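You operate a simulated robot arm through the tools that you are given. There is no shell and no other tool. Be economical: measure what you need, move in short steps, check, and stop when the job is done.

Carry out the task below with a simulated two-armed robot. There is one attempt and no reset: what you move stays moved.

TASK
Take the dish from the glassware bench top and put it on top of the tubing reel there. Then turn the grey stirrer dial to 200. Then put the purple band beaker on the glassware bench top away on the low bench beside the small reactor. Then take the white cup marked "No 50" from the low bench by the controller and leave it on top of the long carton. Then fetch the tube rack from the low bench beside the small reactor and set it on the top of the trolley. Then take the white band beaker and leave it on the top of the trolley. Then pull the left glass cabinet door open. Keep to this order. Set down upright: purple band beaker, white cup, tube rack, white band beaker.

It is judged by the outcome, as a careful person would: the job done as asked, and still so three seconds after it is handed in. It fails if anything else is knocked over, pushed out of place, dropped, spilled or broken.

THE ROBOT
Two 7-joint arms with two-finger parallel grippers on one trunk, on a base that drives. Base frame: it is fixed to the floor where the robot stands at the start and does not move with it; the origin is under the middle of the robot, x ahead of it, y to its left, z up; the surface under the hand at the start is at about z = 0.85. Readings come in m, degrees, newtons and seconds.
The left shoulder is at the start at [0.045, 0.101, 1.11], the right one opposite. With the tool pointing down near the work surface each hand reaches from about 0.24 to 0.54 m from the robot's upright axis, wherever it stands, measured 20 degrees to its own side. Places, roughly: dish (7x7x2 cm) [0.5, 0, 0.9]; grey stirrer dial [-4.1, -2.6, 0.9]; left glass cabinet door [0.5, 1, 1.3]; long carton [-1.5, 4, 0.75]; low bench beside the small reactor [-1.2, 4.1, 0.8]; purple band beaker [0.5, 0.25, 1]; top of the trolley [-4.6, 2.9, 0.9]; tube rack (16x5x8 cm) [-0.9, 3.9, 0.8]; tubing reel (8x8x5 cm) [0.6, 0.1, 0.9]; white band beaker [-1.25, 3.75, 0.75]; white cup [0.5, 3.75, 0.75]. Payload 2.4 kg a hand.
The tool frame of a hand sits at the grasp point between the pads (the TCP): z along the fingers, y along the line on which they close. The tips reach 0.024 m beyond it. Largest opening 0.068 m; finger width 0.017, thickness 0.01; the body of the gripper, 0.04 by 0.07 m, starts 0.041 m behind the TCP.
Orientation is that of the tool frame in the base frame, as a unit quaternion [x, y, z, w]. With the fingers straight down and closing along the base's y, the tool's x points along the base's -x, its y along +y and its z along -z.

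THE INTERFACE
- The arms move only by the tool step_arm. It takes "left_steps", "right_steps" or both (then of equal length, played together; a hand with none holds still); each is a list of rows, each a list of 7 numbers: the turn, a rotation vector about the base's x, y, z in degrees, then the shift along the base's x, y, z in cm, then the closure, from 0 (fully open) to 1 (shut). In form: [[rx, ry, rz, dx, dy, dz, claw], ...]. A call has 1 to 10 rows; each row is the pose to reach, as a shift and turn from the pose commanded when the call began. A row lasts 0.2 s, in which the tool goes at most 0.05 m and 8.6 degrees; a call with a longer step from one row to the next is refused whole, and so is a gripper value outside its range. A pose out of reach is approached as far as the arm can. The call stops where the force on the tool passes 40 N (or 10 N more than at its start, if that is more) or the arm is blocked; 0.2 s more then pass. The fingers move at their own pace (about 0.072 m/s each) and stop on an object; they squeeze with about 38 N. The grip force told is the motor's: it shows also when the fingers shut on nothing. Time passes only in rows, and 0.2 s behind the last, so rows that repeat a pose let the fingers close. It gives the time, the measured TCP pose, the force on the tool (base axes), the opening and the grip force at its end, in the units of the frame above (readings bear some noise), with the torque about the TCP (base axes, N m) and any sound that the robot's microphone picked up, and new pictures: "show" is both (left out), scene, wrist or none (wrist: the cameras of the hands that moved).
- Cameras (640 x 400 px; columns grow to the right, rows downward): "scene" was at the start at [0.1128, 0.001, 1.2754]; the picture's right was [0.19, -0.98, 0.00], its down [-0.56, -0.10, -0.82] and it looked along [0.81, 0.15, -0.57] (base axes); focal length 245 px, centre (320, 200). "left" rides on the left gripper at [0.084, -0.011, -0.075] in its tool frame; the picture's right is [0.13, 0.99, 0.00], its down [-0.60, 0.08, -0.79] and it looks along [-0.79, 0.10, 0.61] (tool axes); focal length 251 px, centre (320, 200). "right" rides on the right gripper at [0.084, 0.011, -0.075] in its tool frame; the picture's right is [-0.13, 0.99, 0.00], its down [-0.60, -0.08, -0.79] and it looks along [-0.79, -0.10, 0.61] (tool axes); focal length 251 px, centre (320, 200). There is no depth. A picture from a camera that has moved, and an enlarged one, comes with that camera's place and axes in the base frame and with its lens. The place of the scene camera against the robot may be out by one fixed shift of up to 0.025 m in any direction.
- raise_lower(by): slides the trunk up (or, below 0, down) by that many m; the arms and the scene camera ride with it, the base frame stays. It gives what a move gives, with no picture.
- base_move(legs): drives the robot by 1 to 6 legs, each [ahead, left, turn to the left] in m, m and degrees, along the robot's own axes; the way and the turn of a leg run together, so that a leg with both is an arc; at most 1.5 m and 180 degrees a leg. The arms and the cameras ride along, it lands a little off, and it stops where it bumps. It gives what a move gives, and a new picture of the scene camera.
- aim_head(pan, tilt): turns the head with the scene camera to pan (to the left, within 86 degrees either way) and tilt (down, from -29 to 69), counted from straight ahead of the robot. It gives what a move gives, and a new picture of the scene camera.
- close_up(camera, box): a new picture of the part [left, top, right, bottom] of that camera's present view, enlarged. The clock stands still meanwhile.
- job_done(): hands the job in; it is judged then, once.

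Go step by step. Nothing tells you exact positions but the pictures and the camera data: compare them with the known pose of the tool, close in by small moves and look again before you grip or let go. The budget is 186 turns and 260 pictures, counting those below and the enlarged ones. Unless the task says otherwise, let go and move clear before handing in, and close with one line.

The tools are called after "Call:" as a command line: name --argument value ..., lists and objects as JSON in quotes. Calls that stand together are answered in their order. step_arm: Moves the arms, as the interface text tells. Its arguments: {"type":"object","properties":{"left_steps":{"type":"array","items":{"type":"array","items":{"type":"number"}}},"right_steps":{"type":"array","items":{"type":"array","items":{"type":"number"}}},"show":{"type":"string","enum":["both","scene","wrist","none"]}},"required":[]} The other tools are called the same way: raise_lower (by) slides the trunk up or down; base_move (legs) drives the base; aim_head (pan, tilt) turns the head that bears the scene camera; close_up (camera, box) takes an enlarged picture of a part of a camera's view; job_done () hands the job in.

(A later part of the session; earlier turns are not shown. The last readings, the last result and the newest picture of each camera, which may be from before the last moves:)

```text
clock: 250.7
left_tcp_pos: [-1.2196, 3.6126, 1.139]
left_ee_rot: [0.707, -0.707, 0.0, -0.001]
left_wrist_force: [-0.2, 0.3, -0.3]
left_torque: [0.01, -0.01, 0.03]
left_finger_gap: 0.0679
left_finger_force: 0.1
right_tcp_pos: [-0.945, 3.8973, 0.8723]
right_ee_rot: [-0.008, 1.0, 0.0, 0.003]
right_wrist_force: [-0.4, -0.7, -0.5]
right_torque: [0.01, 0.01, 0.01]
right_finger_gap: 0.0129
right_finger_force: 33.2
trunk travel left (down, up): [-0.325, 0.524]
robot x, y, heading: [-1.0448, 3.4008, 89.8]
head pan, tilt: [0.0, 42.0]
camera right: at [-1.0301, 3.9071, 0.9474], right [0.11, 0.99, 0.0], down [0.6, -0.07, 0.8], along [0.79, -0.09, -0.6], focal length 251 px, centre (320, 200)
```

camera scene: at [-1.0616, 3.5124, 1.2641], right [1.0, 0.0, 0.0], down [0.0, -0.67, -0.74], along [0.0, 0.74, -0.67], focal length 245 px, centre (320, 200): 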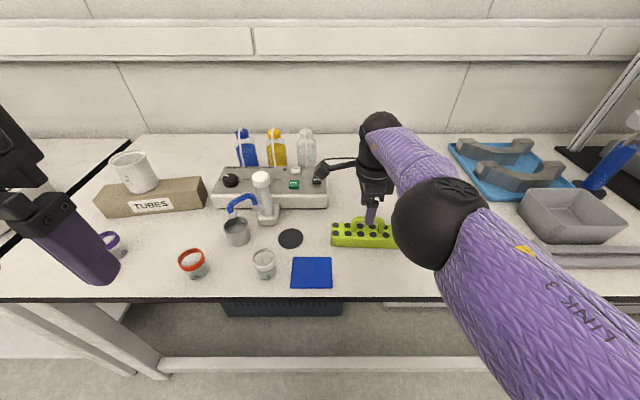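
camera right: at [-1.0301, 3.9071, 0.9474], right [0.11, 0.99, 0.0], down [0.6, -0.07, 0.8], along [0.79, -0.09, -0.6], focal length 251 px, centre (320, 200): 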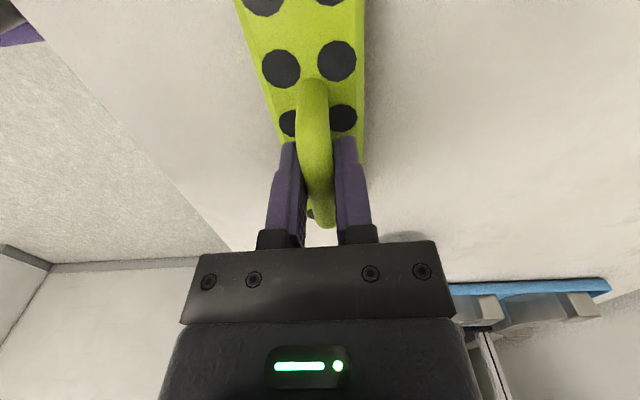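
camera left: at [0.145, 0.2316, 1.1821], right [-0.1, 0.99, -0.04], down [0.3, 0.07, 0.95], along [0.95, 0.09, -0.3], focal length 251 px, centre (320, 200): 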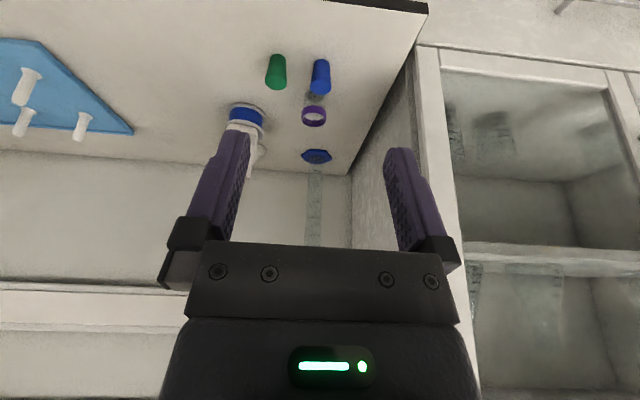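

The handle is gripped at a 13 mm gap. I'll lift the rack.

Call:
step_arm --right_steps '[[0, 0, 0, 0, 0, 1, 1], [0, 0, 0, 0, 0, 3, 1], [0, 0, 0, 0, 0, 6, 1], [0, 0, 0, 0, 0, 10, 1], [0, 0, 0, 0, -2, 14, 1], [0, 0, 0, 0, -4, 16, 1]]'

```text
clock: 252.1
left_tcp_pos: [-1.2198, 3.6124, 1.1398]
left_ee_rot: [0.707, -0.707, 0.001, -0.002]
left_wrist_force: [0.2, -0.6, -0.2]
left_torque: [-0.02, 0.01, -0.02]
left_finger_gap: 0.0681
left_finger_force: 0.1
right_tcp_pos: [-0.9506, 3.8895, 1.0391]
right_ee_rot: [-0.007, 1.0, -0.002, 0.004]
right_wrist_force: [1.0, -0.4, -1.6]
right_torque: [0.01, 0.01, 0.0]
right_finger_gap: 0.013
right_finger_force: 33.3
right hand out of reach, approached as far as the arm can: row 5, 6
trunk travel left (down, up): [-0.325, 0.524]
robot x, y, heading: [-1.0452, 3.4033, 89.6]
head pan, tilt: [0.0, 42.0]
camera scene: at [-1.0617, 3.5123, 1.2641], right [1.0, 0.0, 0.0], down [0.0, -0.67, -0.74], along [0.0, 0.74, -0.67], focal length 245 px, centre (320, 200)
camera right: at [-1.0358, 3.8999, 1.1141], right [0.12, 0.99, 0.0], down [0.6, -0.07, 0.8], along [0.79, -0.09, -0.6], focal length 251 px, centre (320, 200)
```

scene: 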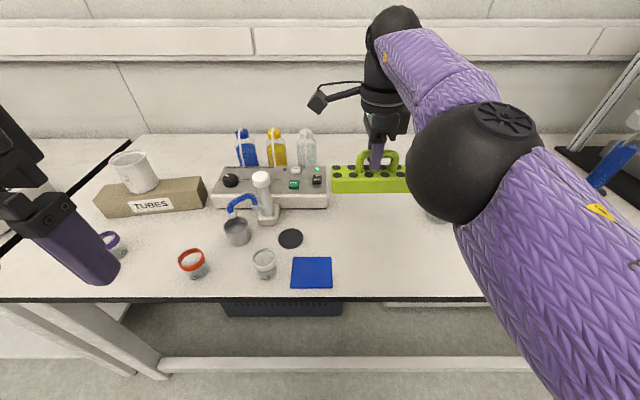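
right: 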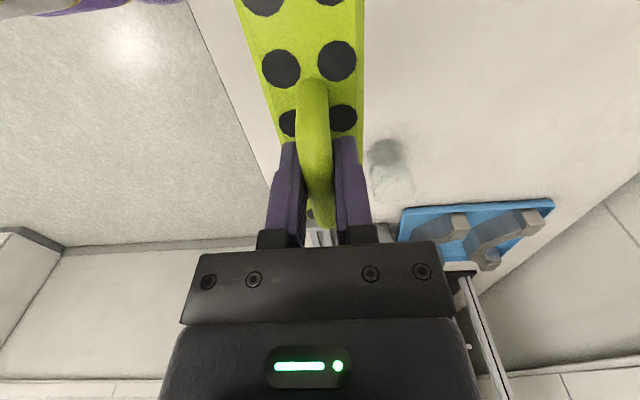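

The rack is lifted cleanly. I'll back into the aisle at y of about 2.95, turn left toward -x and look for the trolley.

Call:
base_move --legs '[[-0.45, 0, 0], [0, 0, 90]]'

Call:
aim_head --pan 0 --tilt 20

```text
clock: 258.6
left_tcp_pos: [-1.259, 2.7843, 1.1389]
left_ee_rot: [1.0, -0.006, -0.001, -0.002]
left_wrist_force: [-0.3, 0.7, 0.6]
left_torque: [-0.01, -0.01, -0.02]
left_finger_gap: 0.0678
left_finger_force: 0.1
right_tcp_pos: [-1.5328, 3.0563, 1.0383]
right_ee_rot: [0.708, -0.706, -0.002, -0.003]
right_wrist_force: [0.4, -0.9, -1.5]
right_torque: [0.0, 0.0, 0.0]
right_finger_gap: 0.0129
right_finger_force: 33.1
trunk travel left (down, up): [-0.325, 0.524]
robot x, y, heading: [-1.042, 2.9564, 179.2]
head pan, tilt: [0.0, 42.0]
camera scene: at [-1.1896, 2.9436, 1.2641], right [0.01, 1.0, 0.0], down [0.67, -0.01, -0.74], along [-0.74, 0.01, -0.67], focal length 245 px, centre (320, 200)
```

scene: 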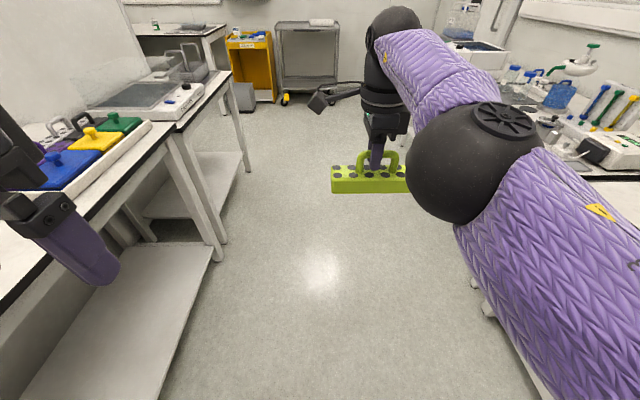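

```text
clock: 259.4
left_tcp_pos: [-1.2588, 2.7841, 1.1382]
left_ee_rot: [1.0, -0.005, -0.001, -0.002]
left_wrist_force: [0.4, 0.3, 0.2]
left_torque: [0.0, 0.0, 0.02]
left_finger_gap: 0.0681
left_finger_force: 0.0
right_tcp_pos: [-1.5328, 3.0568, 1.0379]
right_ee_rot: [0.708, -0.706, -0.002, -0.003]
right_wrist_force: [0.7, -0.3, -1.3]
right_torque: [0.0, 0.04, 0.01]
right_finger_gap: 0.0131
right_finger_force: 33.2
trunk travel left (down, up): [-0.325, 0.524]
robot x, y, heading: [-1.0431, 2.9592, 179.1]
head pan, tilt: [0.0, 20.0]
camera scene: at [-1.1991, 2.9438, 1.2983], right [0.01, 1.0, 0.0], down [0.34, 0.0, -0.94], along [-0.94, 0.01, -0.34], focal length 245 px, centre (320, 200)
```

scene: 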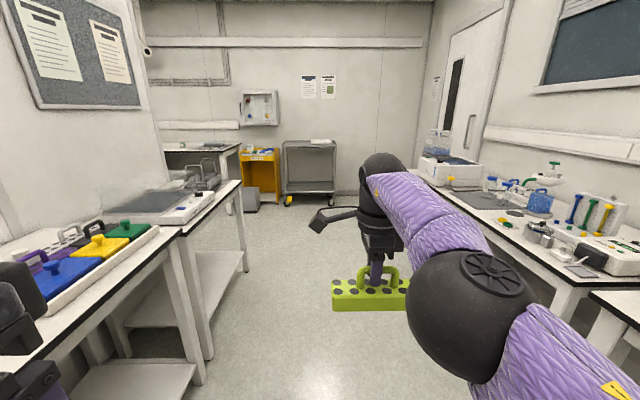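

The trolley is ahead at the far wall, around (-4.5, 2.9), and the aisle is clear. I'll drive up toward it.

Call:
base_move --legs '[[1.3, 0, 0.8], [1.1, 0, 0]]'

Call:
close_up --camera "scene" --box '[200, 100, 440, 250]'

```text
clock: 271.2
left_tcp_pos: [-3.6575, 2.7801, 1.1392]
left_ee_rot: [1.0, 0.001, -0.001, -0.002]
left_wrist_force: [-0.6, 0.8, 0.2]
left_torque: [-0.01, -0.03, 0.0]
left_finger_gap: 0.0681
left_finger_force: 0.0
right_tcp_pos: [-3.9372, 3.05, 1.0389]
right_ee_rot: [0.713, -0.701, -0.002, -0.003]
right_wrist_force: [-0.6, 0.3, -0.9]
right_torque: [-0.01, 0.0, 0.02]
right_finger_gap: 0.0131
right_finger_force: 32.6
trunk travel left (down, up): [-0.325, 0.524]
robot x, y, heading: [-3.4449, 2.9532, -180.1]
head pan, tilt: [0.0, 20.0]
camera scene: at [-3.6008, 2.9407, 1.2984], right [0.0, 1.0, 0.0], down [0.34, 0.0, -0.94], along [-0.94, 0.0, -0.34], focal length 245 px, centre (320, 200)
```

scene: 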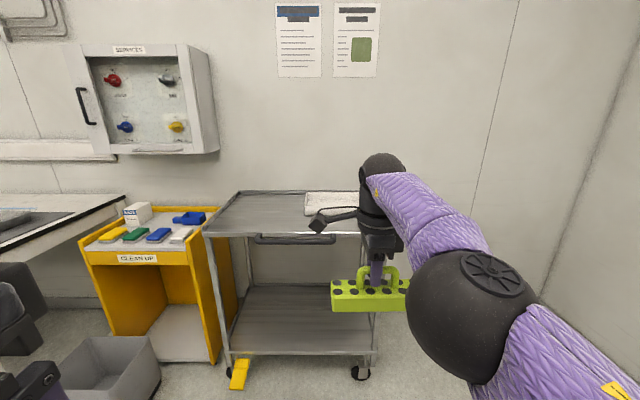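

```text
2.67 times, centred on (320, 175) of scene
camera zoom: at [-3.6008, 2.9407, 1.2984], right [0.0, 1.0, 0.0], down [0.34, 0.0, -0.94], along [-0.94, 0.0, -0.34], focal length 653 px, centre (320, 267)
```

zoom: 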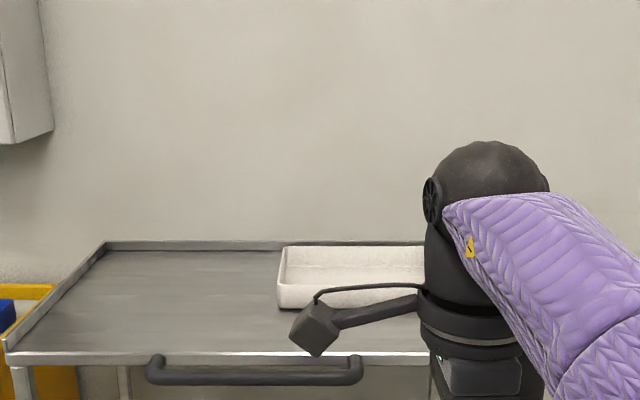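

The trolley top spans x of about -4.82 to -4.38 and y of about 2.53 to 3.18, with a white bin at its back right. I'll put the rack on the left front part at about (-4.48, 2.72).

Call:
base_move --legs '[[0.4, 0.3, 0]]'

Call:
aim_head --pan 0 --tilt 38

```text
clock: 274.2
left_tcp_pos: [-4.062, 2.4707, 1.139]
left_ee_rot: [1.0, 0.004, -0.001, -0.002]
left_wrist_force: [-0.3, 0.3, -0.2]
left_torque: [0.02, 0.02, 0.0]
left_finger_gap: 0.068
left_finger_force: 0.1
right_tcp_pos: [-4.3423, 2.7388, 1.0372]
right_ee_rot: [0.715, -0.7, -0.002, -0.002]
right_wrist_force: [0.2, 0.7, -1.1]
right_torque: [-0.01, 0.01, 0.02]
right_finger_gap: 0.0128
right_finger_force: 33.2
trunk travel left (down, up): [-0.325, 0.524]
robot x, y, heading: [-3.8493, 2.6489, -179.7]
head pan, tilt: [0.0, 20.0]
camera scene: at [-4.0069, 2.6318, 1.2984], right [-0.01, 1.0, 0.0], down [0.34, 0.0, -0.94], along [-0.94, -0.01, -0.34], focal length 245 px, centre (320, 200)
```

scene: 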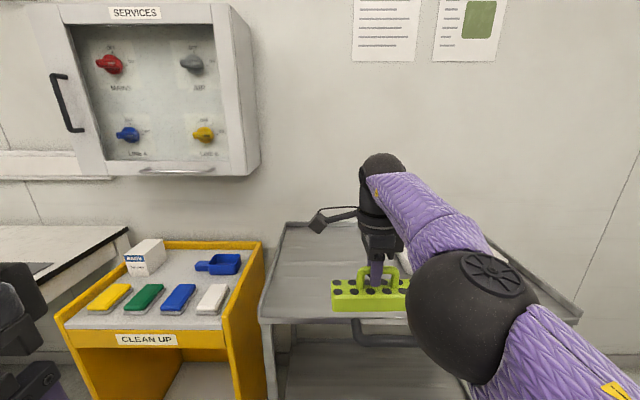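

```text
clock: 275.0
left_tcp_pos: [-4.0626, 2.4704, 1.1388]
left_ee_rot: [1.0, 0.004, -0.002, -0.002]
left_wrist_force: [0.5, -0.3, -0.1]
left_torque: [-0.03, -0.03, -0.03]
left_finger_gap: 0.068
left_finger_force: 0.1
right_tcp_pos: [-4.3419, 2.7389, 1.0378]
right_ee_rot: [0.715, -0.699, -0.002, -0.003]
right_wrist_force: [0.3, -0.6, -2.0]
right_torque: [-0.03, -0.04, -0.05]
right_finger_gap: 0.0129
right_finger_force: 33.1
trunk travel left (down, up): [-0.325, 0.524]
robot x, y, heading: [-3.8486, 2.649, -179.8]
head pan, tilt: [0.0, 38.0]
camera scene: at [-3.9999, 2.632, 1.2701], right [-0.01, 1.0, 0.0], down [0.62, 0.0, -0.79], along [-0.79, 0.0, -0.62], focal length 245 px, centre (320, 200)
```

scene: 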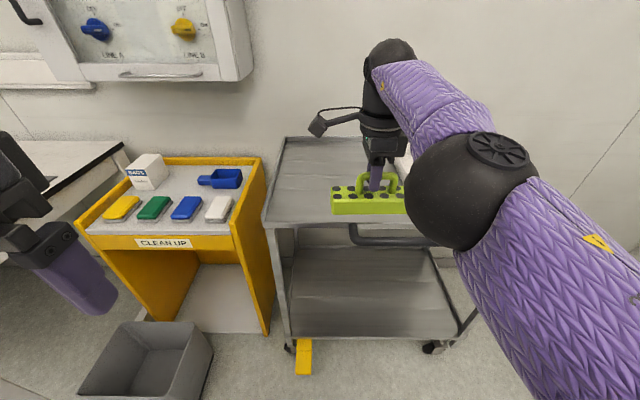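

I'll move 14 cm ahead so the rack is over the trolley, then look again.

Call:
base_move --legs '[[0.15, 0.0, 0]]'

Call:
step_arm --right_steps '[[0, 0, 0, 0, 0, -2, 1], [0, 0, 0, 0, 0, -5, 1]]'

```text
clock: 276.4
left_tcp_pos: [-4.2175, 2.4701, 1.139]
left_ee_rot: [1.0, 0.003, -0.001, -0.002]
left_wrist_force: [-0.1, 0.2, 0.5]
left_torque: [-0.01, -0.01, -0.02]
left_finger_gap: 0.0679
left_finger_force: 0.0
right_tcp_pos: [-4.4952, 2.7385, 1.0391]
right_ee_rot: [0.714, -0.7, -0.002, -0.003]
right_wrist_force: [0.0, 0.8, -2.1]
right_torque: [0.04, 0.03, 0.02]
right_finger_gap: 0.0132
right_finger_force: 33.4
trunk travel left (down, up): [-0.325, 0.524]
robot x, y, heading: [-4.0059, 2.6498, -179.6]
head pan, tilt: [0.0, 38.0]
camera scene: at [-4.1542, 2.6317, 1.2699], right [0.0, 1.0, 0.0], down [0.62, 0.0, -0.79], along [-0.79, 0.0, -0.62], focal length 245 px, centre (320, 200)
```

scene: 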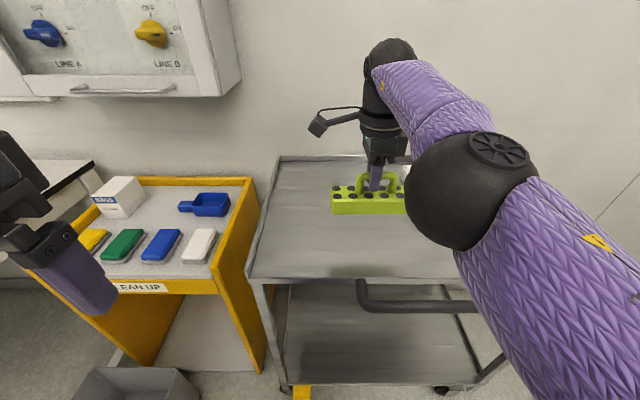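

```text
clock: 277.0
left_tcp_pos: [-4.2151, 2.4718, 1.1392]
left_ee_rot: [1.0, 0.003, -0.001, -0.001]
left_wrist_force: [-0.3, 1.0, 0.5]
left_torque: [0.0, 0.0, 0.0]
left_finger_gap: 0.068
left_finger_force: 0.1
right_tcp_pos: [-4.5025, 2.7355, 0.9889]
right_ee_rot: [0.714, -0.7, -0.001, -0.004]
right_wrist_force: [0.5, 0.6, -1.7]
right_torque: [0.0, -0.03, -0.02]
right_finger_gap: 0.0126
right_finger_force: 33.1
right hand out of reach, approached as far as the arm can: row 1, 2
trunk travel left (down, up): [-0.325, 0.524]
robot x, y, heading: [-4.0035, 2.648, -179.9]
head pan, tilt: [0.0, 38.0]
camera scene: at [-4.1538, 2.6317, 1.2699], right [0.0, 1.0, 0.0], down [0.62, 0.0, -0.79], along [-0.79, 0.0, -0.62], focal length 245 px, centre (320, 200)
camera right: at [-4.5134, 2.6515, 1.0637], right [-0.99, 0.11, 0.0], down [0.06, 0.6, 0.8], along [0.09, 0.79, -0.6], focal length 251 px, centre (320, 200)
```

scene: 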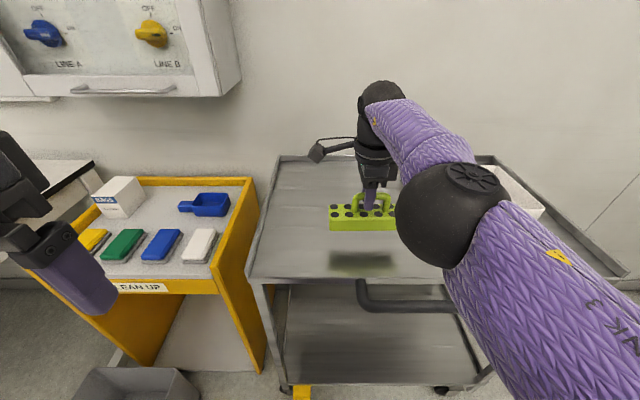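
right: 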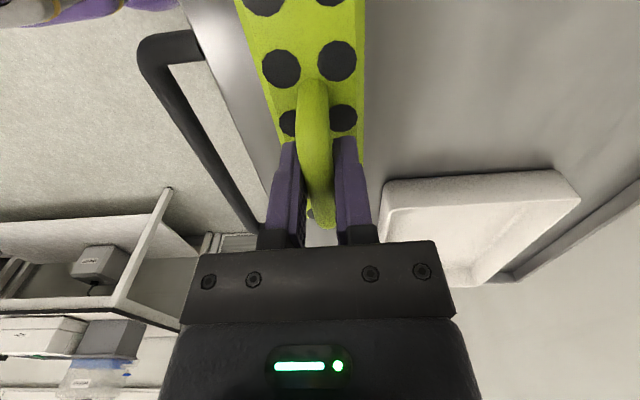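

The rack's end is close to the white bin's corner, so I'll shift it 1.5 cm toward me and 1.5 cm to the left, then lower slowly.

Call:
step_arm --right_steps '[[0, 0, 0, 1.5, -1.5, -0.5, 1], [0, 0, 0, 1.5, -1.5, -1.5, 1], [0, 0, 0, 1.5, -1.5, -2.2, 1], [0, 0, 0, 1.5, -1.5, -2.6, 1]]'

```text
clock: 278.0
left_tcp_pos: [-4.217, 2.4712, 1.1388]
left_ee_rot: [1.0, 0.003, -0.001, -0.001]
left_wrist_force: [0.0, 0.1, 0.1]
left_torque: [0.0, -0.01, -0.03]
left_finger_gap: 0.0678
left_finger_force: 0.0
right_tcp_pos: [-4.5014, 2.7186, 0.9632]
right_ee_rot: [0.714, -0.7, -0.001, -0.004]
right_wrist_force: [-0.1, -0.1, -1.8]
right_torque: [0.0, 0.0, -0.01]
right_finger_gap: 0.013
right_finger_force: 33.1
right hand out of reach, approached as far as the arm can: row 1, 2, 3, 4
trunk travel left (down, up): [-0.325, 0.524]
robot x, y, heading: [-4.0045, 2.6449, -179.7]
head pan, tilt: [0.0, 38.0]
camera scene: at [-4.1537, 2.6316, 1.27], right [0.0, 1.0, 0.0], down [0.62, 0.0, -0.79], along [-0.79, 0.0, -0.62], focal length 245 px, centre (320, 200)
camera right: at [-4.512, 2.6342, 1.0384], right [-0.99, 0.11, 0.0], down [0.06, 0.6, 0.8], along [0.09, 0.79, -0.6], focal length 251 px, centre (320, 200)
```

scene: 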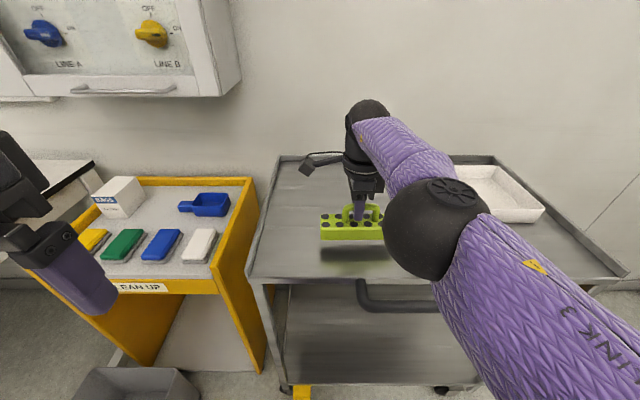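
right: 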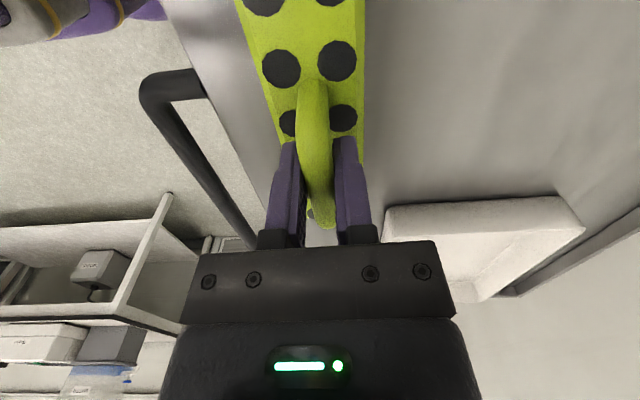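

The bin is well clear. I'll keep lowering until contact.

Call:
step_arm --right_steps '[[0, 0, 0, 0, 0, -0.5, 1], [0, 0, 0, 0, 0, -1.0, 1], [0, 0, 0, 0, 0, -1.4, 1], [0, 0, 0, 0, 0, -1.8, 1], [0, 0, 0, 0, 0, -2.2, 1]]' --show "scene"

```text
clock: 279.2
left_tcp_pos: [-4.2162, 2.4707, 1.1386]
left_ee_rot: [1.0, 0.002, -0.001, -0.002]
left_wrist_force: [-1.0, -0.3, 0.5]
left_torque: [0.03, 0.0, 0.01]
left_finger_gap: 0.0681
left_finger_force: 0.0
right_tcp_pos: [-4.5024, 2.7196, 0.9429]
right_ee_rot: [0.714, -0.701, -0.002, -0.004]
right_wrist_force: [0.2, 0.0, -1.6]
right_torque: [-0.03, 0.03, 0.02]
right_finger_gap: 0.0131
right_finger_force: 33.4
trunk travel left (down, up): [-0.325, 0.524]
robot x, y, heading: [-4.0019, 2.6462, -179.9]
head pan, tilt: [0.0, 38.0]
camera scene: at [-4.1536, 2.6316, 1.27], right [0.0, 1.0, 0.0], down [0.62, 0.0, -0.79], along [-0.79, 0.0, -0.62], focal length 245 px, centre (320, 200)
```

scene: 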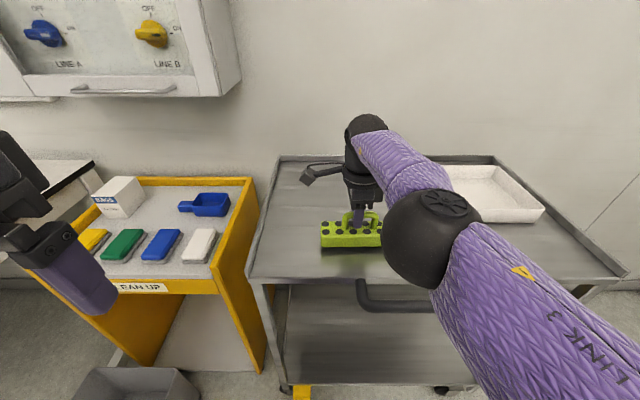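

Call:
step_arm --right_steps '[[0, 0, 0, 0, 0, -0.4, 1], [0, 0, 0, 0, 0, -0.8, 1], [0, 0, 0, 0, 0, -1.2, 1], [0, 0, 0, 0, 0, -1.5, 1], [0, 0, 0, 0, 0, -1.8, 1]]' --show "scene"

```text
clock: 280.4
left_tcp_pos: [-4.2155, 2.4709, 1.1407]
left_ee_rot: [1.0, 0.003, -0.002, -0.002]
left_wrist_force: [0.2, 0.0, -0.8]
left_torque: [0.0, 0.01, -0.01]
left_finger_gap: 0.0679
left_finger_force: 0.0
right_tcp_pos: [-4.5011, 2.7188, 0.9251]
right_ee_rot: [0.714, -0.7, -0.003, -0.002]
right_wrist_force: [-3.2, 0.8, 29.6]
right_torque: [-0.03, 0.02, 0.01]
right_finger_gap: 0.0135
right_finger_force: 33.1
trunk travel left (down, up): [-0.325, 0.524]
robot x, y, heading: [-4.0057, 2.6495, -179.7]
head pan, tilt: [0.0, 38.0]
camera scene: at [-4.1515, 2.6314, 1.2704], right [0.0, 1.0, 0.0], down [0.61, 0.0, -0.79], along [-0.79, 0.0, -0.61], focal length 245 px, centre (320, 200)
```

scene: 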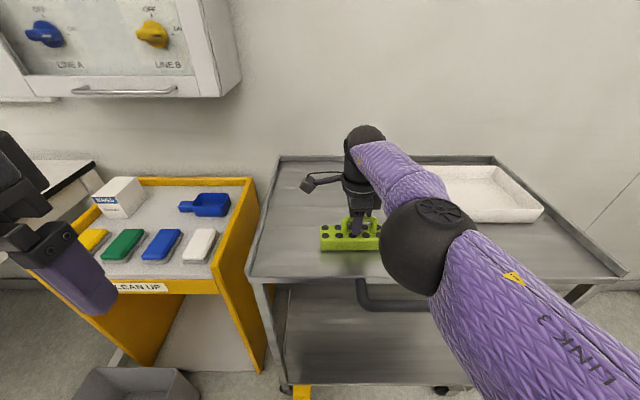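

It has landed (trolley top at z of about 0.85). I'll ease up, open and rise.

Call:
step_arm --right_steps '[[0, 0, 0, 0, 0, 0.3, 1], [0, 0, 0, 0, 0, 0.3, 0.7], [0, 0, 0, 0, 0, 0.3, 0.5], [0, 0, 0, 0, 0, 0.3, 0.5], [0, 0, 0, 0, 0, 3, 0.5], [0, 0, 0, 0, 0, 7, 0.5], [0, 0, 0, 0, 0, 11, 0.5]]'

```text
clock: 282.0
left_tcp_pos: [-4.2184, 2.4705, 1.1399]
left_ee_rot: [1.0, 0.003, -0.001, -0.002]
left_wrist_force: [0.2, 0.0, -0.4]
left_torque: [-0.03, -0.01, 0.01]
left_finger_gap: 0.068
left_finger_force: 0.1
right_tcp_pos: [-4.4941, 2.7222, 1.0347]
right_ee_rot: [0.714, -0.7, -0.002, -0.003]
right_wrist_force: [0.2, 0.2, 0.2]
right_torque: [-0.02, 0.0, 0.01]
right_finger_gap: 0.0339
right_finger_force: 0.1
right hand out of reach, approached as far as the arm can: row 7
trunk travel left (down, up): [-0.325, 0.524]
robot x, y, heading: [-4.0077, 2.6482, -179.8]
head pan, tilt: [0.0, 38.0]
camera scene: at [-4.1532, 2.6317, 1.27], right [0.0, 1.0, 0.0], down [0.62, 0.0, -0.79], along [-0.79, 0.0, -0.62], focal length 245 px, centre (320, 200)
camera right: at [-4.5042, 2.6361, 1.1093], right [-0.99, 0.11, 0.0], down [0.07, 0.6, 0.8], along [0.09, 0.79, -0.6], focal length 251 px, centre (320, 200)
```

scene: 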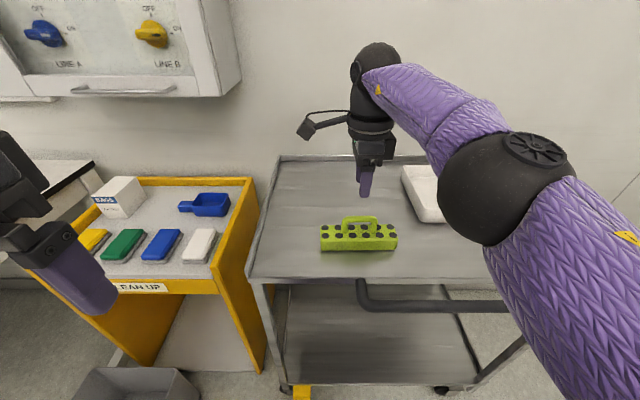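
right: 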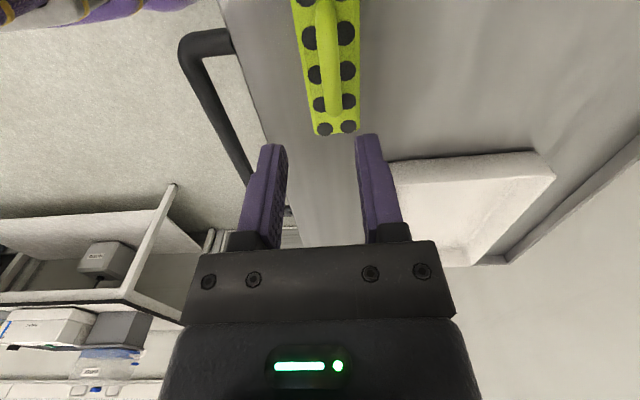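

The rack stands on the trolley. I'll back off, restore the right hand's yaw and return to the bench for the white band beaker.

Call:
base_move --legs '[[-0.5, -0.3, 0], [-1.2, 0, 0], [-1.0, 0, 0], [0, 0, -90]]'

Call:
step_arm --right_steps '[[0, 0, 8, 0, -1, 0, 0.4], [0, 0, 16, 0, -2, 0, 0.2], [0, 0, 24, 0, -3, 0, 0], [0, 0, 32, 0, -4, 0, 0], [0, 0, 40, 0, -5, 0, 0], [0, 0, 48, 0, -6, 0, 0], [0, 0, 56, 0, -7, 0, 0], [0, 0, 64, 0, -8, 0, 0], [0, 0, 72, 0, -8, 0, 0], [0, 0, 80, 0, -8, 0, 0]]' --show "none"

```text
clock: 299.4
left_tcp_pos: [-1.5333, 3.1936, 1.1382]
left_ee_rot: [0.725, -0.688, 0.0, -0.001]
left_wrist_force: [0.2, -0.7, 1.0]
left_torque: [-0.01, -0.01, 0.02]
left_finger_gap: 0.0681
left_finger_force: 0.1
right_tcp_pos: [-1.2944, 3.4823, 1.0335]
right_ee_rot: [-0.032, 0.999, -0.001, 0.004]
right_wrist_force: [0.0, 0.1, 0.6]
right_torque: [-0.02, 0.01, -0.03]
right_finger_gap: 0.034
right_finger_force: 0.1
trunk travel left (down, up): [-0.325, 0.524]
robot x, y, heading: [-1.3481, 2.9922, 92.8]
head pan, tilt: [0.0, 38.0]
camera scene: at [-1.3713, 3.1051, 1.27], right [1.0, 0.05, 0.0], down [0.03, -0.62, -0.79], along [-0.04, 0.79, -0.62], focal length 245 px, centre (320, 200)
```

scene: 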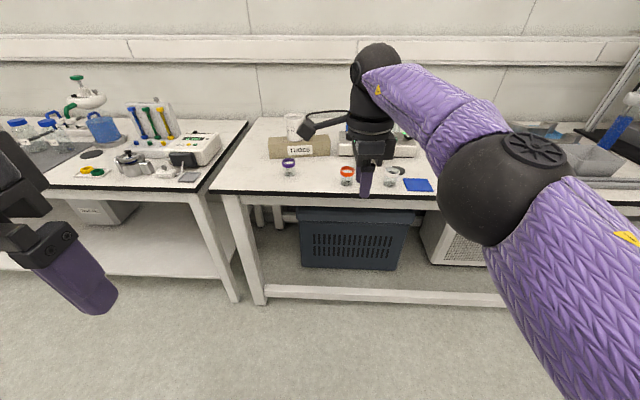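

```text
clock: 301.6
left_tcp_pos: [-1.5328, 3.1926, 1.1393]
left_ee_rot: [0.725, -0.689, 0.001, -0.002]
left_wrist_force: [0.2, 0.2, -0.6]
left_torque: [0.02, -0.01, 0.0]
left_finger_gap: 0.0679
left_finger_force: 0.1
right_tcp_pos: [-1.2958, 3.4013, 1.033]
right_ee_rot: [-0.669, 0.744, 0.001, 0.004]
right_wrist_force: [-0.6, -0.4, 0.7]
right_torque: [0.0, 0.0, -0.03]
right_finger_gap: 0.068
right_finger_force: 0.0
trunk travel left (down, up): [-0.325, 0.524]
robot x, y, heading: [-1.346, 2.9904, 92.8]
head pan, tilt: [0.0, 38.0]
```

I'll approach the bench for the white band beaker.

Call:
base_move --legs '[[0, 0, -2.8], [0.36, -0.05, 0]]'

Call:
step_arm --right_steps '[[0, 0, 4, 0, 0, 0, 0], [0, 0, 8, 0, 0, 0, 0]]' --show "wrist"

```text
clock: 304.3
left_tcp_pos: [-1.4731, 3.5649, 1.1394]
left_ee_rot: [0.708, -0.707, 0.001, -0.001]
left_wrist_force: [-0.1, -0.4, -0.5]
left_torque: [-0.02, 0.04, 0.02]
left_finger_gap: 0.068
left_finger_force: 0.0
right_tcp_pos: [-1.2267, 3.7605, 1.0337]
right_ee_rot: [-0.649, 0.761, 0.002, 0.003]
right_wrist_force: [0.2, 0.3, 0.0]
right_torque: [0.0, 0.0, 0.01]
right_finger_gap: 0.068
right_finger_force: 0.0
trunk travel left (down, up): [-0.325, 0.524]
robot x, y, heading: [-1.2974, 3.3532, 89.9]
head pan, tilt: [0.0, 38.0]
camera scene: at [-1.3157, 3.4672, 1.27], right [1.0, 0.0, 0.0], down [0.0, -0.62, -0.79], along [0.0, 0.79, -0.62], focal length 245 px, centre (320, 200)
```

scene: 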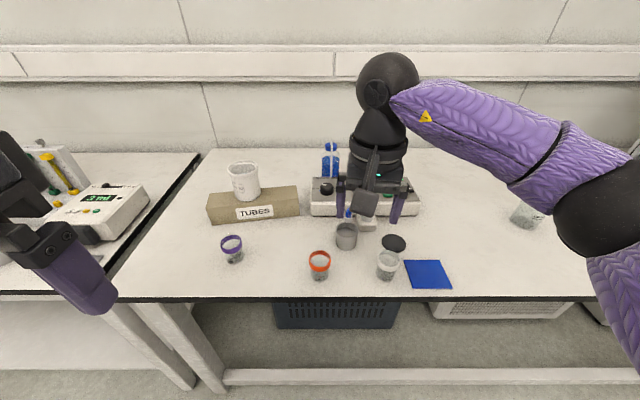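

```text
clock: 304.9
left_tcp_pos: [-1.4738, 3.565, 1.1385]
left_ee_rot: [0.708, -0.707, 0.001, -0.001]
left_wrist_force: [0.3, -0.5, 0.0]
left_torque: [-0.02, -0.02, -0.03]
left_finger_gap: 0.0681
left_finger_force: 0.1
right_tcp_pos: [-1.2264, 3.7612, 1.0331]
right_ee_rot: [-0.701, 0.713, 0.002, 0.004]
right_wrist_force: [-0.3, -0.2, 1.1]
right_torque: [0.02, -0.01, 0.0]
right_finger_gap: 0.0679
right_finger_force: 0.0
trunk travel left (down, up): [-0.325, 0.524]
robot x, y, heading: [-1.2967, 3.3501, 89.7]
head pan, tilt: [0.0, 38.0]
camera right: at [-1.2401, 3.6766, 1.1082], right [-0.99, 0.15, 0.0], down [0.09, 0.6, 0.8], along [0.12, 0.79, -0.6], focal length 251 px, centre (320, 200)
```

right: 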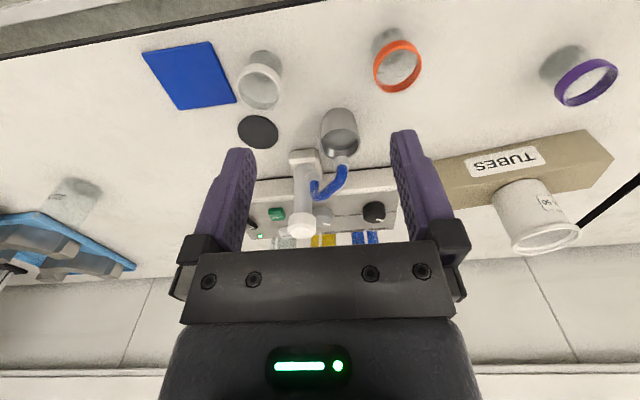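

The white beaker is at (-1.159, 3.804). I'll move above it and verify.

Call:
step_arm --right_steps '[[0, 0, 0, 2.5, 1.5, -2, 0], [0, 0, 0, 5, 3, -5, 0], [0, 0, 0, 6.7, 4.3, -8, 0], [0, 0, 0, 6.7, 4.3, -10.5, 0]]' --show "wrist"

```text
clock: 305.9
left_tcp_pos: [-1.4735, 3.5639, 1.1398]
left_ee_rot: [0.707, -0.707, 0.0, -0.002]
left_wrist_force: [-0.5, -0.5, 0.1]
left_torque: [0.01, 0.0, 0.0]
left_finger_gap: 0.0682
left_finger_force: 0.1
right_tcp_pos: [-1.1605, 3.8032, 0.9278]
right_ee_rot: [-0.699, 0.715, 0.002, 0.003]
right_wrist_force: [0.4, 0.9, -0.6]
right_torque: [0.03, 0.03, 0.0]
right_finger_gap: 0.068
right_finger_force: 0.1
trunk travel left (down, up): [-0.325, 0.524]
robot x, y, heading: [-1.2954, 3.3529, 89.9]
head pan, tilt: [0.0, 38.0]
camera right: at [-1.1735, 3.7193, 1.0026], right [-0.99, 0.15, 0.0], down [0.09, 0.6, 0.8], along [0.12, 0.79, -0.6], focal length 251 px, centre (320, 200)
```

right: 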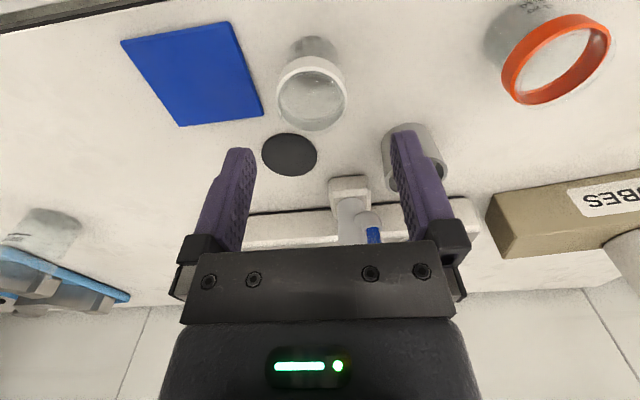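

The alignment is good. I'll lower to z of about 0.834, close and lift a little.

Call:
step_arm --right_steps '[[0, 0, 0, 0.4, -0.1, -3, 0], [0, 0, 0, 0.4, -0.1, -6, 0], [0, 0, 0, 0.4, -0.1, -8.5, 0], [0, 0, 0, 0.4, -0.1, -9.3, 0]]'

```text
clock: 306.9
left_tcp_pos: [-1.4737, 3.5644, 1.1393]
left_ee_rot: [0.708, -0.707, 0.001, -0.002]
left_wrist_force: [0.3, 0.2, -0.1]
left_torque: [0.0, -0.01, 0.01]
left_finger_gap: 0.0682
left_finger_force: 0.0
right_tcp_pos: [-1.155, 3.8026, 0.8338]
right_ee_rot: [-0.7, 0.714, 0.002, 0.003]
right_wrist_force: [-0.2, 0.3, 0.1]
right_torque: [0.03, 0.01, 0.0]
right_finger_gap: 0.068
right_finger_force: 0.0
trunk travel left (down, up): [-0.325, 0.524]
robot x, y, heading: [-1.2968, 3.3529, 89.8]
head pan, tilt: [0.0, 38.0]
camera scene: at [-1.3157, 3.4669, 1.27], right [1.0, 0.0, 0.0], down [0.0, -0.62, -0.79], along [0.0, 0.79, -0.62], focal length 245 px, centre (320, 200)
camera right: at [-1.1682, 3.7179, 0.9095], right [-0.99, 0.15, 0.0], down [0.09, 0.6, 0.8], along [0.12, 0.79, -0.6], focal length 251 px, centre (320, 200)
```

scene: 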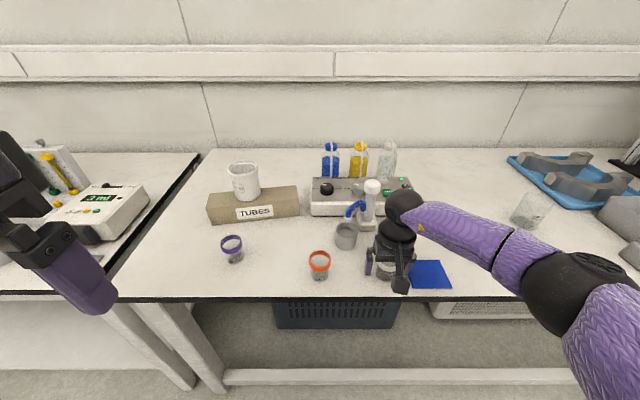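
right: 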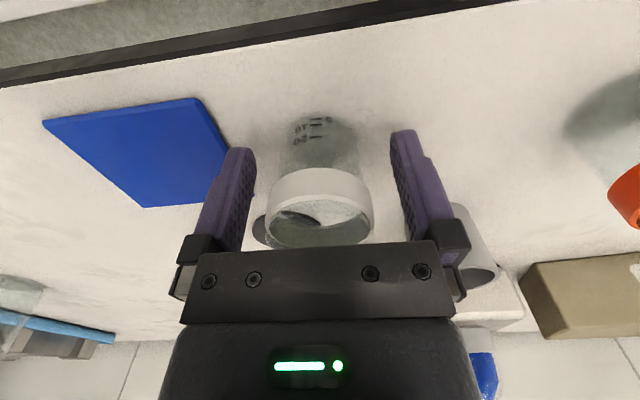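

The beaker is centred. I'll close and lift.

Call:
step_arm --right_steps '[[0, 0, 0, 0, 0, 0, 0.4], [0, 0, 0, 0, 0, 0, 0.6], [0, 0, 0, 0, 0, 0, 0.6], [0, 0, 0, 0, 0, 1.5, 0.6], [0, 0, 0, 0, 0, 4, 0.6], [0, 0, 0, 0, 0, 8, 0.6], [0, 0, 0, 0, 0, 12, 0.6], [0, 0, 0, 0, 0, 16, 0.6], [0, 0, 0, 0, 0, 19, 0.6]]'

```text
clock: 308.9
left_tcp_pos: [-1.4741, 3.5645, 1.1392]
left_ee_rot: [0.707, -0.707, 0.002, -0.002]
left_wrist_force: [-0.2, 0.0, 0.1]
left_torque: [-0.03, 0.07, 0.06]
left_finger_gap: 0.0677
left_finger_force: 0.2
right_tcp_pos: [-1.1548, 3.8025, 1.0263]
right_ee_rot: [-0.7, 0.714, 0.002, 0.003]
right_wrist_force: [0.5, -0.5, -0.2]
right_torque: [0.02, 0.02, -0.01]
right_finger_gap: 0.0456
right_finger_force: 38.3
trunk travel left (down, up): [-0.325, 0.524]
robot x, y, heading: [-1.2985, 3.3515, 90.2]
head pan, tilt: [0.0, 38.0]
camera scene: at [-1.3158, 3.4668, 1.27], right [1.0, 0.0, 0.0], down [0.0, -0.62, -0.79], along [0.0, 0.79, -0.62], focal length 245 px, centre (320, 200)
camera right: at [-1.1682, 3.7182, 1.1011], right [-0.99, 0.15, 0.0], down [0.09, 0.6, 0.8], along [0.12, 0.79, -0.6], focal length 251 px, centre (320, 200)
```

scene: 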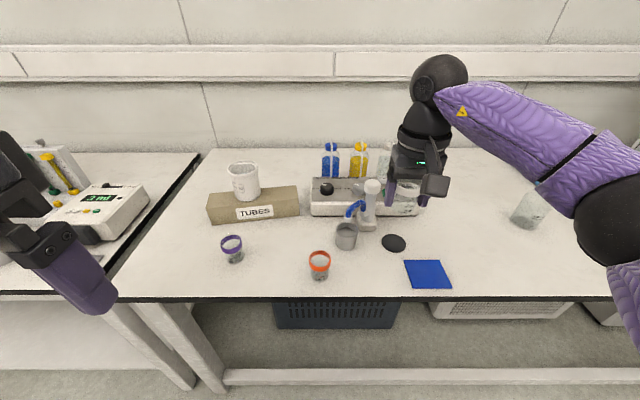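
right: 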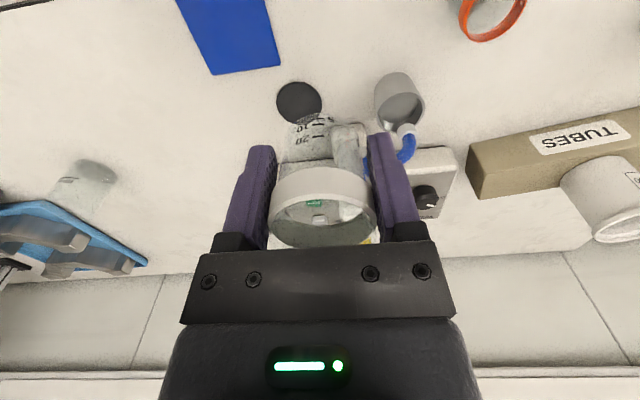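

The beaker is held upright. I'll drive it to the trolley along the same path.

Call:
base_move --legs '[[-0.4, 0, 0], [0, 0, 90], [1.3, 0, 0], [1.1, 0.1, 0]]'

```text
clock: 326.6
left_tcp_pos: [-3.8981, 2.7085, 1.1389]
left_ee_rot: [1.0, -0.007, 0.0, -0.001]
left_wrist_force: [0.6, -0.1, 0.1]
left_torque: [0.02, 0.02, -0.01]
left_finger_gap: 0.0677
left_finger_force: 0.1
right_tcp_pos: [-4.13, 3.0306, 1.026]
right_ee_rot: [1.0, -0.017, -0.003, -0.001]
right_wrist_force: [-1.4, 0.0, -0.2]
right_torque: [0.05, -0.05, -0.01]
right_finger_gap: 0.0428
right_finger_force: 38.0
trunk travel left (down, up): [-0.325, 0.524]
robot x, y, heading: [-3.6832, 2.884, 178.9]
head pan, tilt: [0.0, 38.0]
camera scene: at [-3.8307, 2.8678, 1.27], right [0.02, 1.0, 0.0], down [0.62, -0.01, -0.79], along [-0.79, 0.01, -0.62], focal length 245 px, centre (320, 200)
```

scene: 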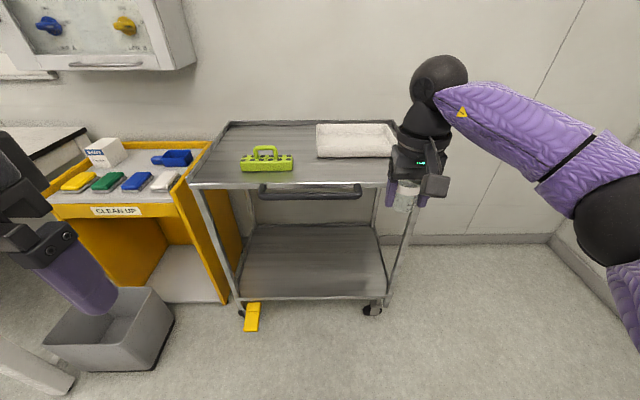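

I'll move in the last 34 cm and look through the wrist camera.

Call:
base_move --legs '[[0.34, 0.09, 1.1]]'

Call:
step_arm --right_steps '[[0, 0, 0, -1, 0, -1, 0.6], [0, 0, 0, -2, 0, -3, 0.6]]'

```text
clock: 328.8
left_tcp_pos: [-4.2337, 2.6135, 1.139]
left_ee_rot: [1.0, 0.006, -0.002, -0.002]
left_wrist_force: [0.3, 0.5, 0.0]
left_torque: [0.03, 0.03, 0.0]
left_finger_gap: 0.0678
left_finger_force: 0.1
right_tcp_pos: [-4.4754, 2.9306, 1.0253]
right_ee_rot: [1.0, -0.005, -0.003, 0.0]
right_wrist_force: [0.0, 0.5, -0.2]
right_torque: [0.0, -0.02, 0.04]
right_finger_gap: 0.043
right_finger_force: 38.1
trunk travel left (down, up): [-0.325, 0.524]
robot x, y, heading: [-4.0224, 2.7909, -179.4]
head pan, tilt: [0.0, 38.0]
camera scene: at [-4.172, 2.7751, 1.27], right [-0.01, 1.0, 0.0], down [0.62, 0.01, -0.79], along [-0.79, -0.01, -0.62], focal length 245 px, centre (320, 200)
```

scene: 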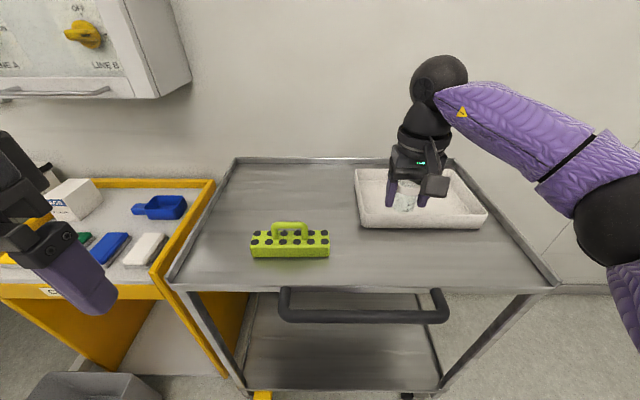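

```text
clock: 329.4
left_tcp_pos: [-4.234, 2.6147, 1.1395]
left_ee_rot: [1.0, 0.006, -0.001, -0.002]
left_wrist_force: [-0.2, 0.2, -1.2]
left_torque: [-0.02, 0.03, -0.02]
left_finger_gap: 0.068
left_finger_force: 0.0
right_tcp_pos: [-4.4955, 2.9301, 0.9947]
right_ee_rot: [1.0, -0.004, -0.004, -0.001]
right_wrist_force: [-0.8, 0.0, -0.1]
right_torque: [0.01, -0.02, 0.01]
right_finger_gap: 0.0425
right_finger_force: 38.1
trunk travel left (down, up): [-0.325, 0.524]
robot x, y, heading: [-4.0263, 2.7902, -179.5]
head pan, tilt: [0.0, 38.0]
camera scene: at [-4.1719, 2.7751, 1.27], right [-0.01, 1.0, 0.0], down [0.62, 0.01, -0.79], along [-0.79, -0.01, -0.62], focal length 245 px, centre (320, 200)
camera right: at [-4.4129, 2.9185, 1.0696], right [-0.14, -0.99, 0.0], down [-0.6, 0.08, 0.8], along [-0.79, 0.11, -0.6], focal length 251 px, centre (320, 200)
```

scene: 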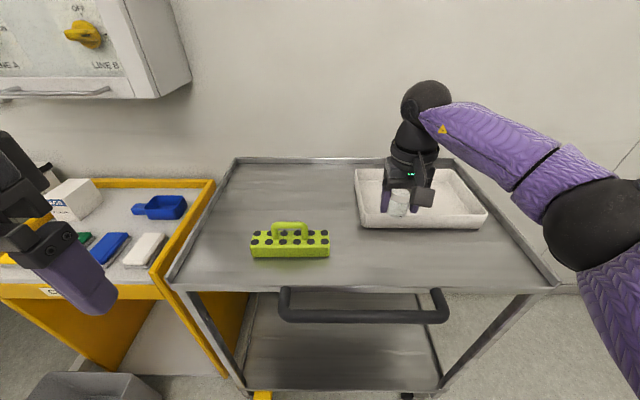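
right: 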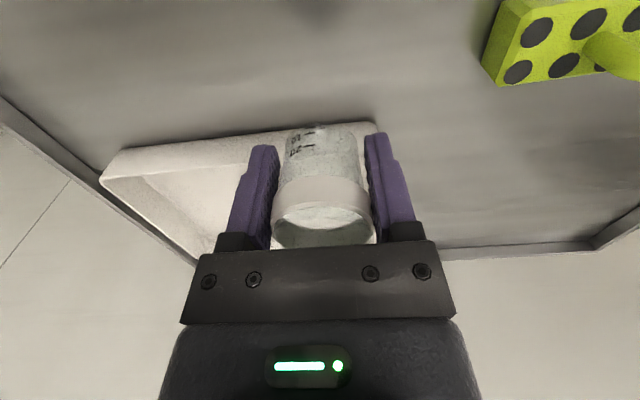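

The bin corner is at (-4.56, 2.89). Setting the beaker at (-4.487, 2.93) clears it by about 5 cm. I'll lower in stages.

Call:
step_arm --right_steps '[[0, 0, 0, 0.8, 0, -3, 0.6], [0, 0, 0, 0.8, 0, -6, 0.6], [0, 0, 0, 0.8, 0, -8, 0.6], [0, 0, 0, 0.8, 0, -9, 0.6]]'

```text
clock: 330.4
left_tcp_pos: [-4.2335, 2.6128, 1.14]
left_ee_rot: [1.0, 0.005, -0.001, -0.002]
left_wrist_force: [-0.8, -0.2, 0.3]
left_torque: [-0.01, -0.01, 0.03]
left_finger_gap: 0.0682
left_finger_force: 0.1
right_tcp_pos: [-4.4876, 2.9307, 0.9064]
right_ee_rot: [1.0, -0.005, -0.003, -0.001]
right_wrist_force: [-0.2, -0.3, -0.8]
right_torque: [0.0, 0.0, 0.04]
right_finger_gap: 0.0429
right_finger_force: 38.0
trunk travel left (down, up): [-0.325, 0.524]
robot x, y, heading: [-4.0265, 2.7929, -179.4]
head pan, tilt: [0.0, 38.0]
camera scene: at [-4.1717, 2.7752, 1.27], right [-0.01, 1.0, 0.0], down [0.62, 0.01, -0.79], along [-0.79, -0.01, -0.62], focal length 245 px, centre (320, 200)
camera right: at [-4.4036, 2.9187, 0.9808], right [-0.14, -0.99, 0.0], down [-0.6, 0.08, 0.8], along [-0.79, 0.11, -0.6], focal length 251 px, centre (320, 200)
```

scene: 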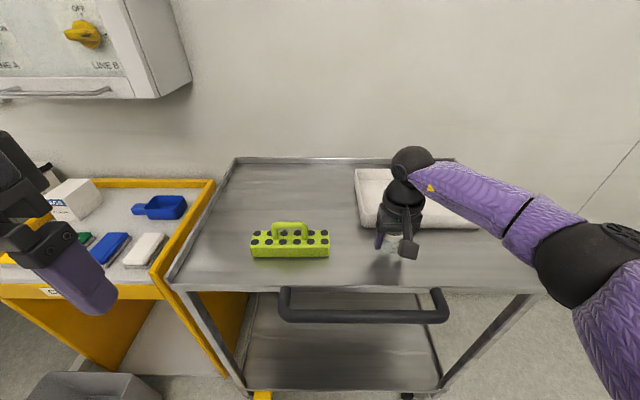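
right: 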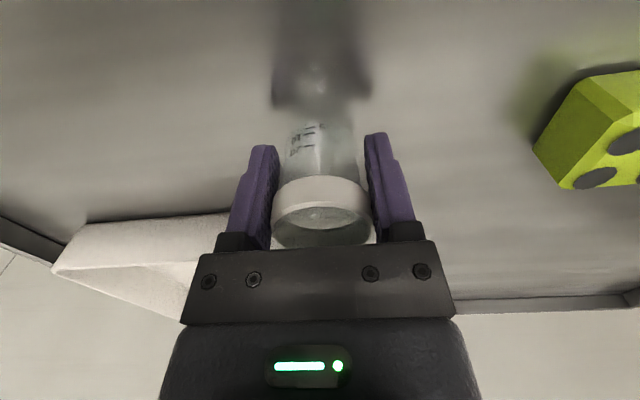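

I'll take small steps down to contact.

Call:
step_arm --right_steps '[[0, 0, 0, 0, 0, -0.4, 0.6], [0, 0, 0, 0, 0, -0.8, 0.6], [0, 0, 0, 0, 0, -1.1, 0.6], [0, 0, 0, 0, 0, -1.4, 0.6]]' --show "none"

```text
clock: 331.4
left_tcp_pos: [-4.2329, 2.614, 1.1398]
left_ee_rot: [1.0, 0.005, -0.002, -0.002]
left_wrist_force: [0.6, 0.3, 0.9]
left_torque: [-0.01, 0.0, -0.01]
left_finger_gap: 0.0679
left_finger_force: 0.1
right_tcp_pos: [-4.487, 2.9314, 0.8935]
right_ee_rot: [1.0, -0.005, -0.005, -0.001]
right_wrist_force: [-1.2, 1.7, 25.3]
right_torque: [0.0, 0.29, -0.17]
right_finger_gap: 0.0427
right_finger_force: 38.3
trunk travel left (down, up): [-0.325, 0.524]
robot x, y, heading: [-4.027, 2.7924, -179.5]
head pan, tilt: [0.0, 38.0]
```

It has contact at z 0.8935. I'll ease up, release and rise.

Call:
step_arm --right_steps '[[0, 0, 0, 0, 0, 0.25, 0.6], [0, 0, 0, 0, 0, 0.25, 0.3], [0, 0, 0, 0, 0, 0.25, 0.1], [0, 0, 0, 0, 0, 0.25, 0], [0, 0, 0, 0, 0, 3, 0], [0, 0, 0, 0, 0, 7, 0], [0, 0, 0, 0, 0, 11, 0], [0, 0, 0, 0, 0, 15, 0]]'

```text
clock: 333.2
left_tcp_pos: [-4.2341, 2.6144, 1.1392]
left_ee_rot: [1.0, 0.005, -0.001, -0.002]
left_wrist_force: [1.0, -0.1, 1.1]
left_torque: [-0.05, -0.01, -0.02]
left_finger_gap: 0.0681
left_finger_force: 0.1
right_tcp_pos: [-4.4898, 2.931, 1.0431]
right_ee_rot: [1.0, -0.005, -0.004, -0.001]
right_wrist_force: [0.3, 0.8, 0.1]
right_torque: [0.0, 0.03, 0.0]
right_finger_gap: 0.0681
right_finger_force: 0.1
trunk travel left (down, up): [-0.325, 0.524]
robot x, y, heading: [-4.0231, 2.7923, -179.5]
head pan, tilt: [0.0, 38.0]
camera scene: at [-4.1716, 2.775, 1.27], right [-0.01, 1.0, 0.0], down [0.62, 0.01, -0.79], along [-0.79, -0.01, -0.62], focal length 245 px, centre (320, 200)
camera right: at [-4.4058, 2.9191, 1.1174], right [-0.14, -0.99, 0.0], down [-0.6, 0.08, 0.8], along [-0.79, 0.11, -0.6], focal length 251 px, centre (320, 200)
```

scene: 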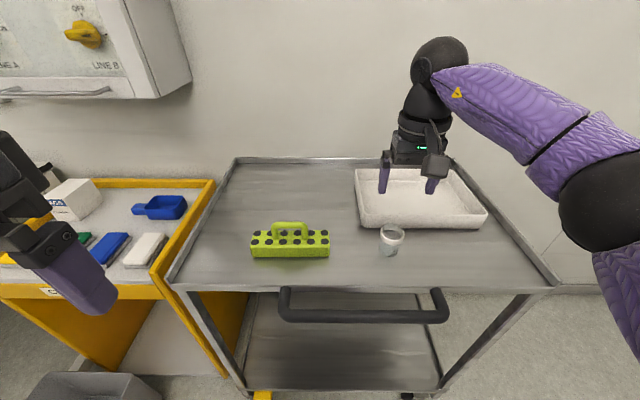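
right: 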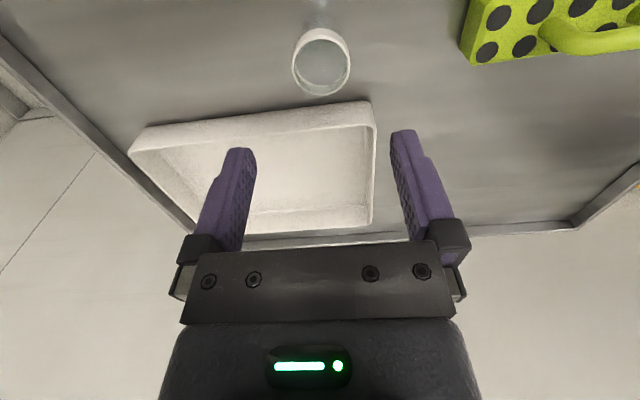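

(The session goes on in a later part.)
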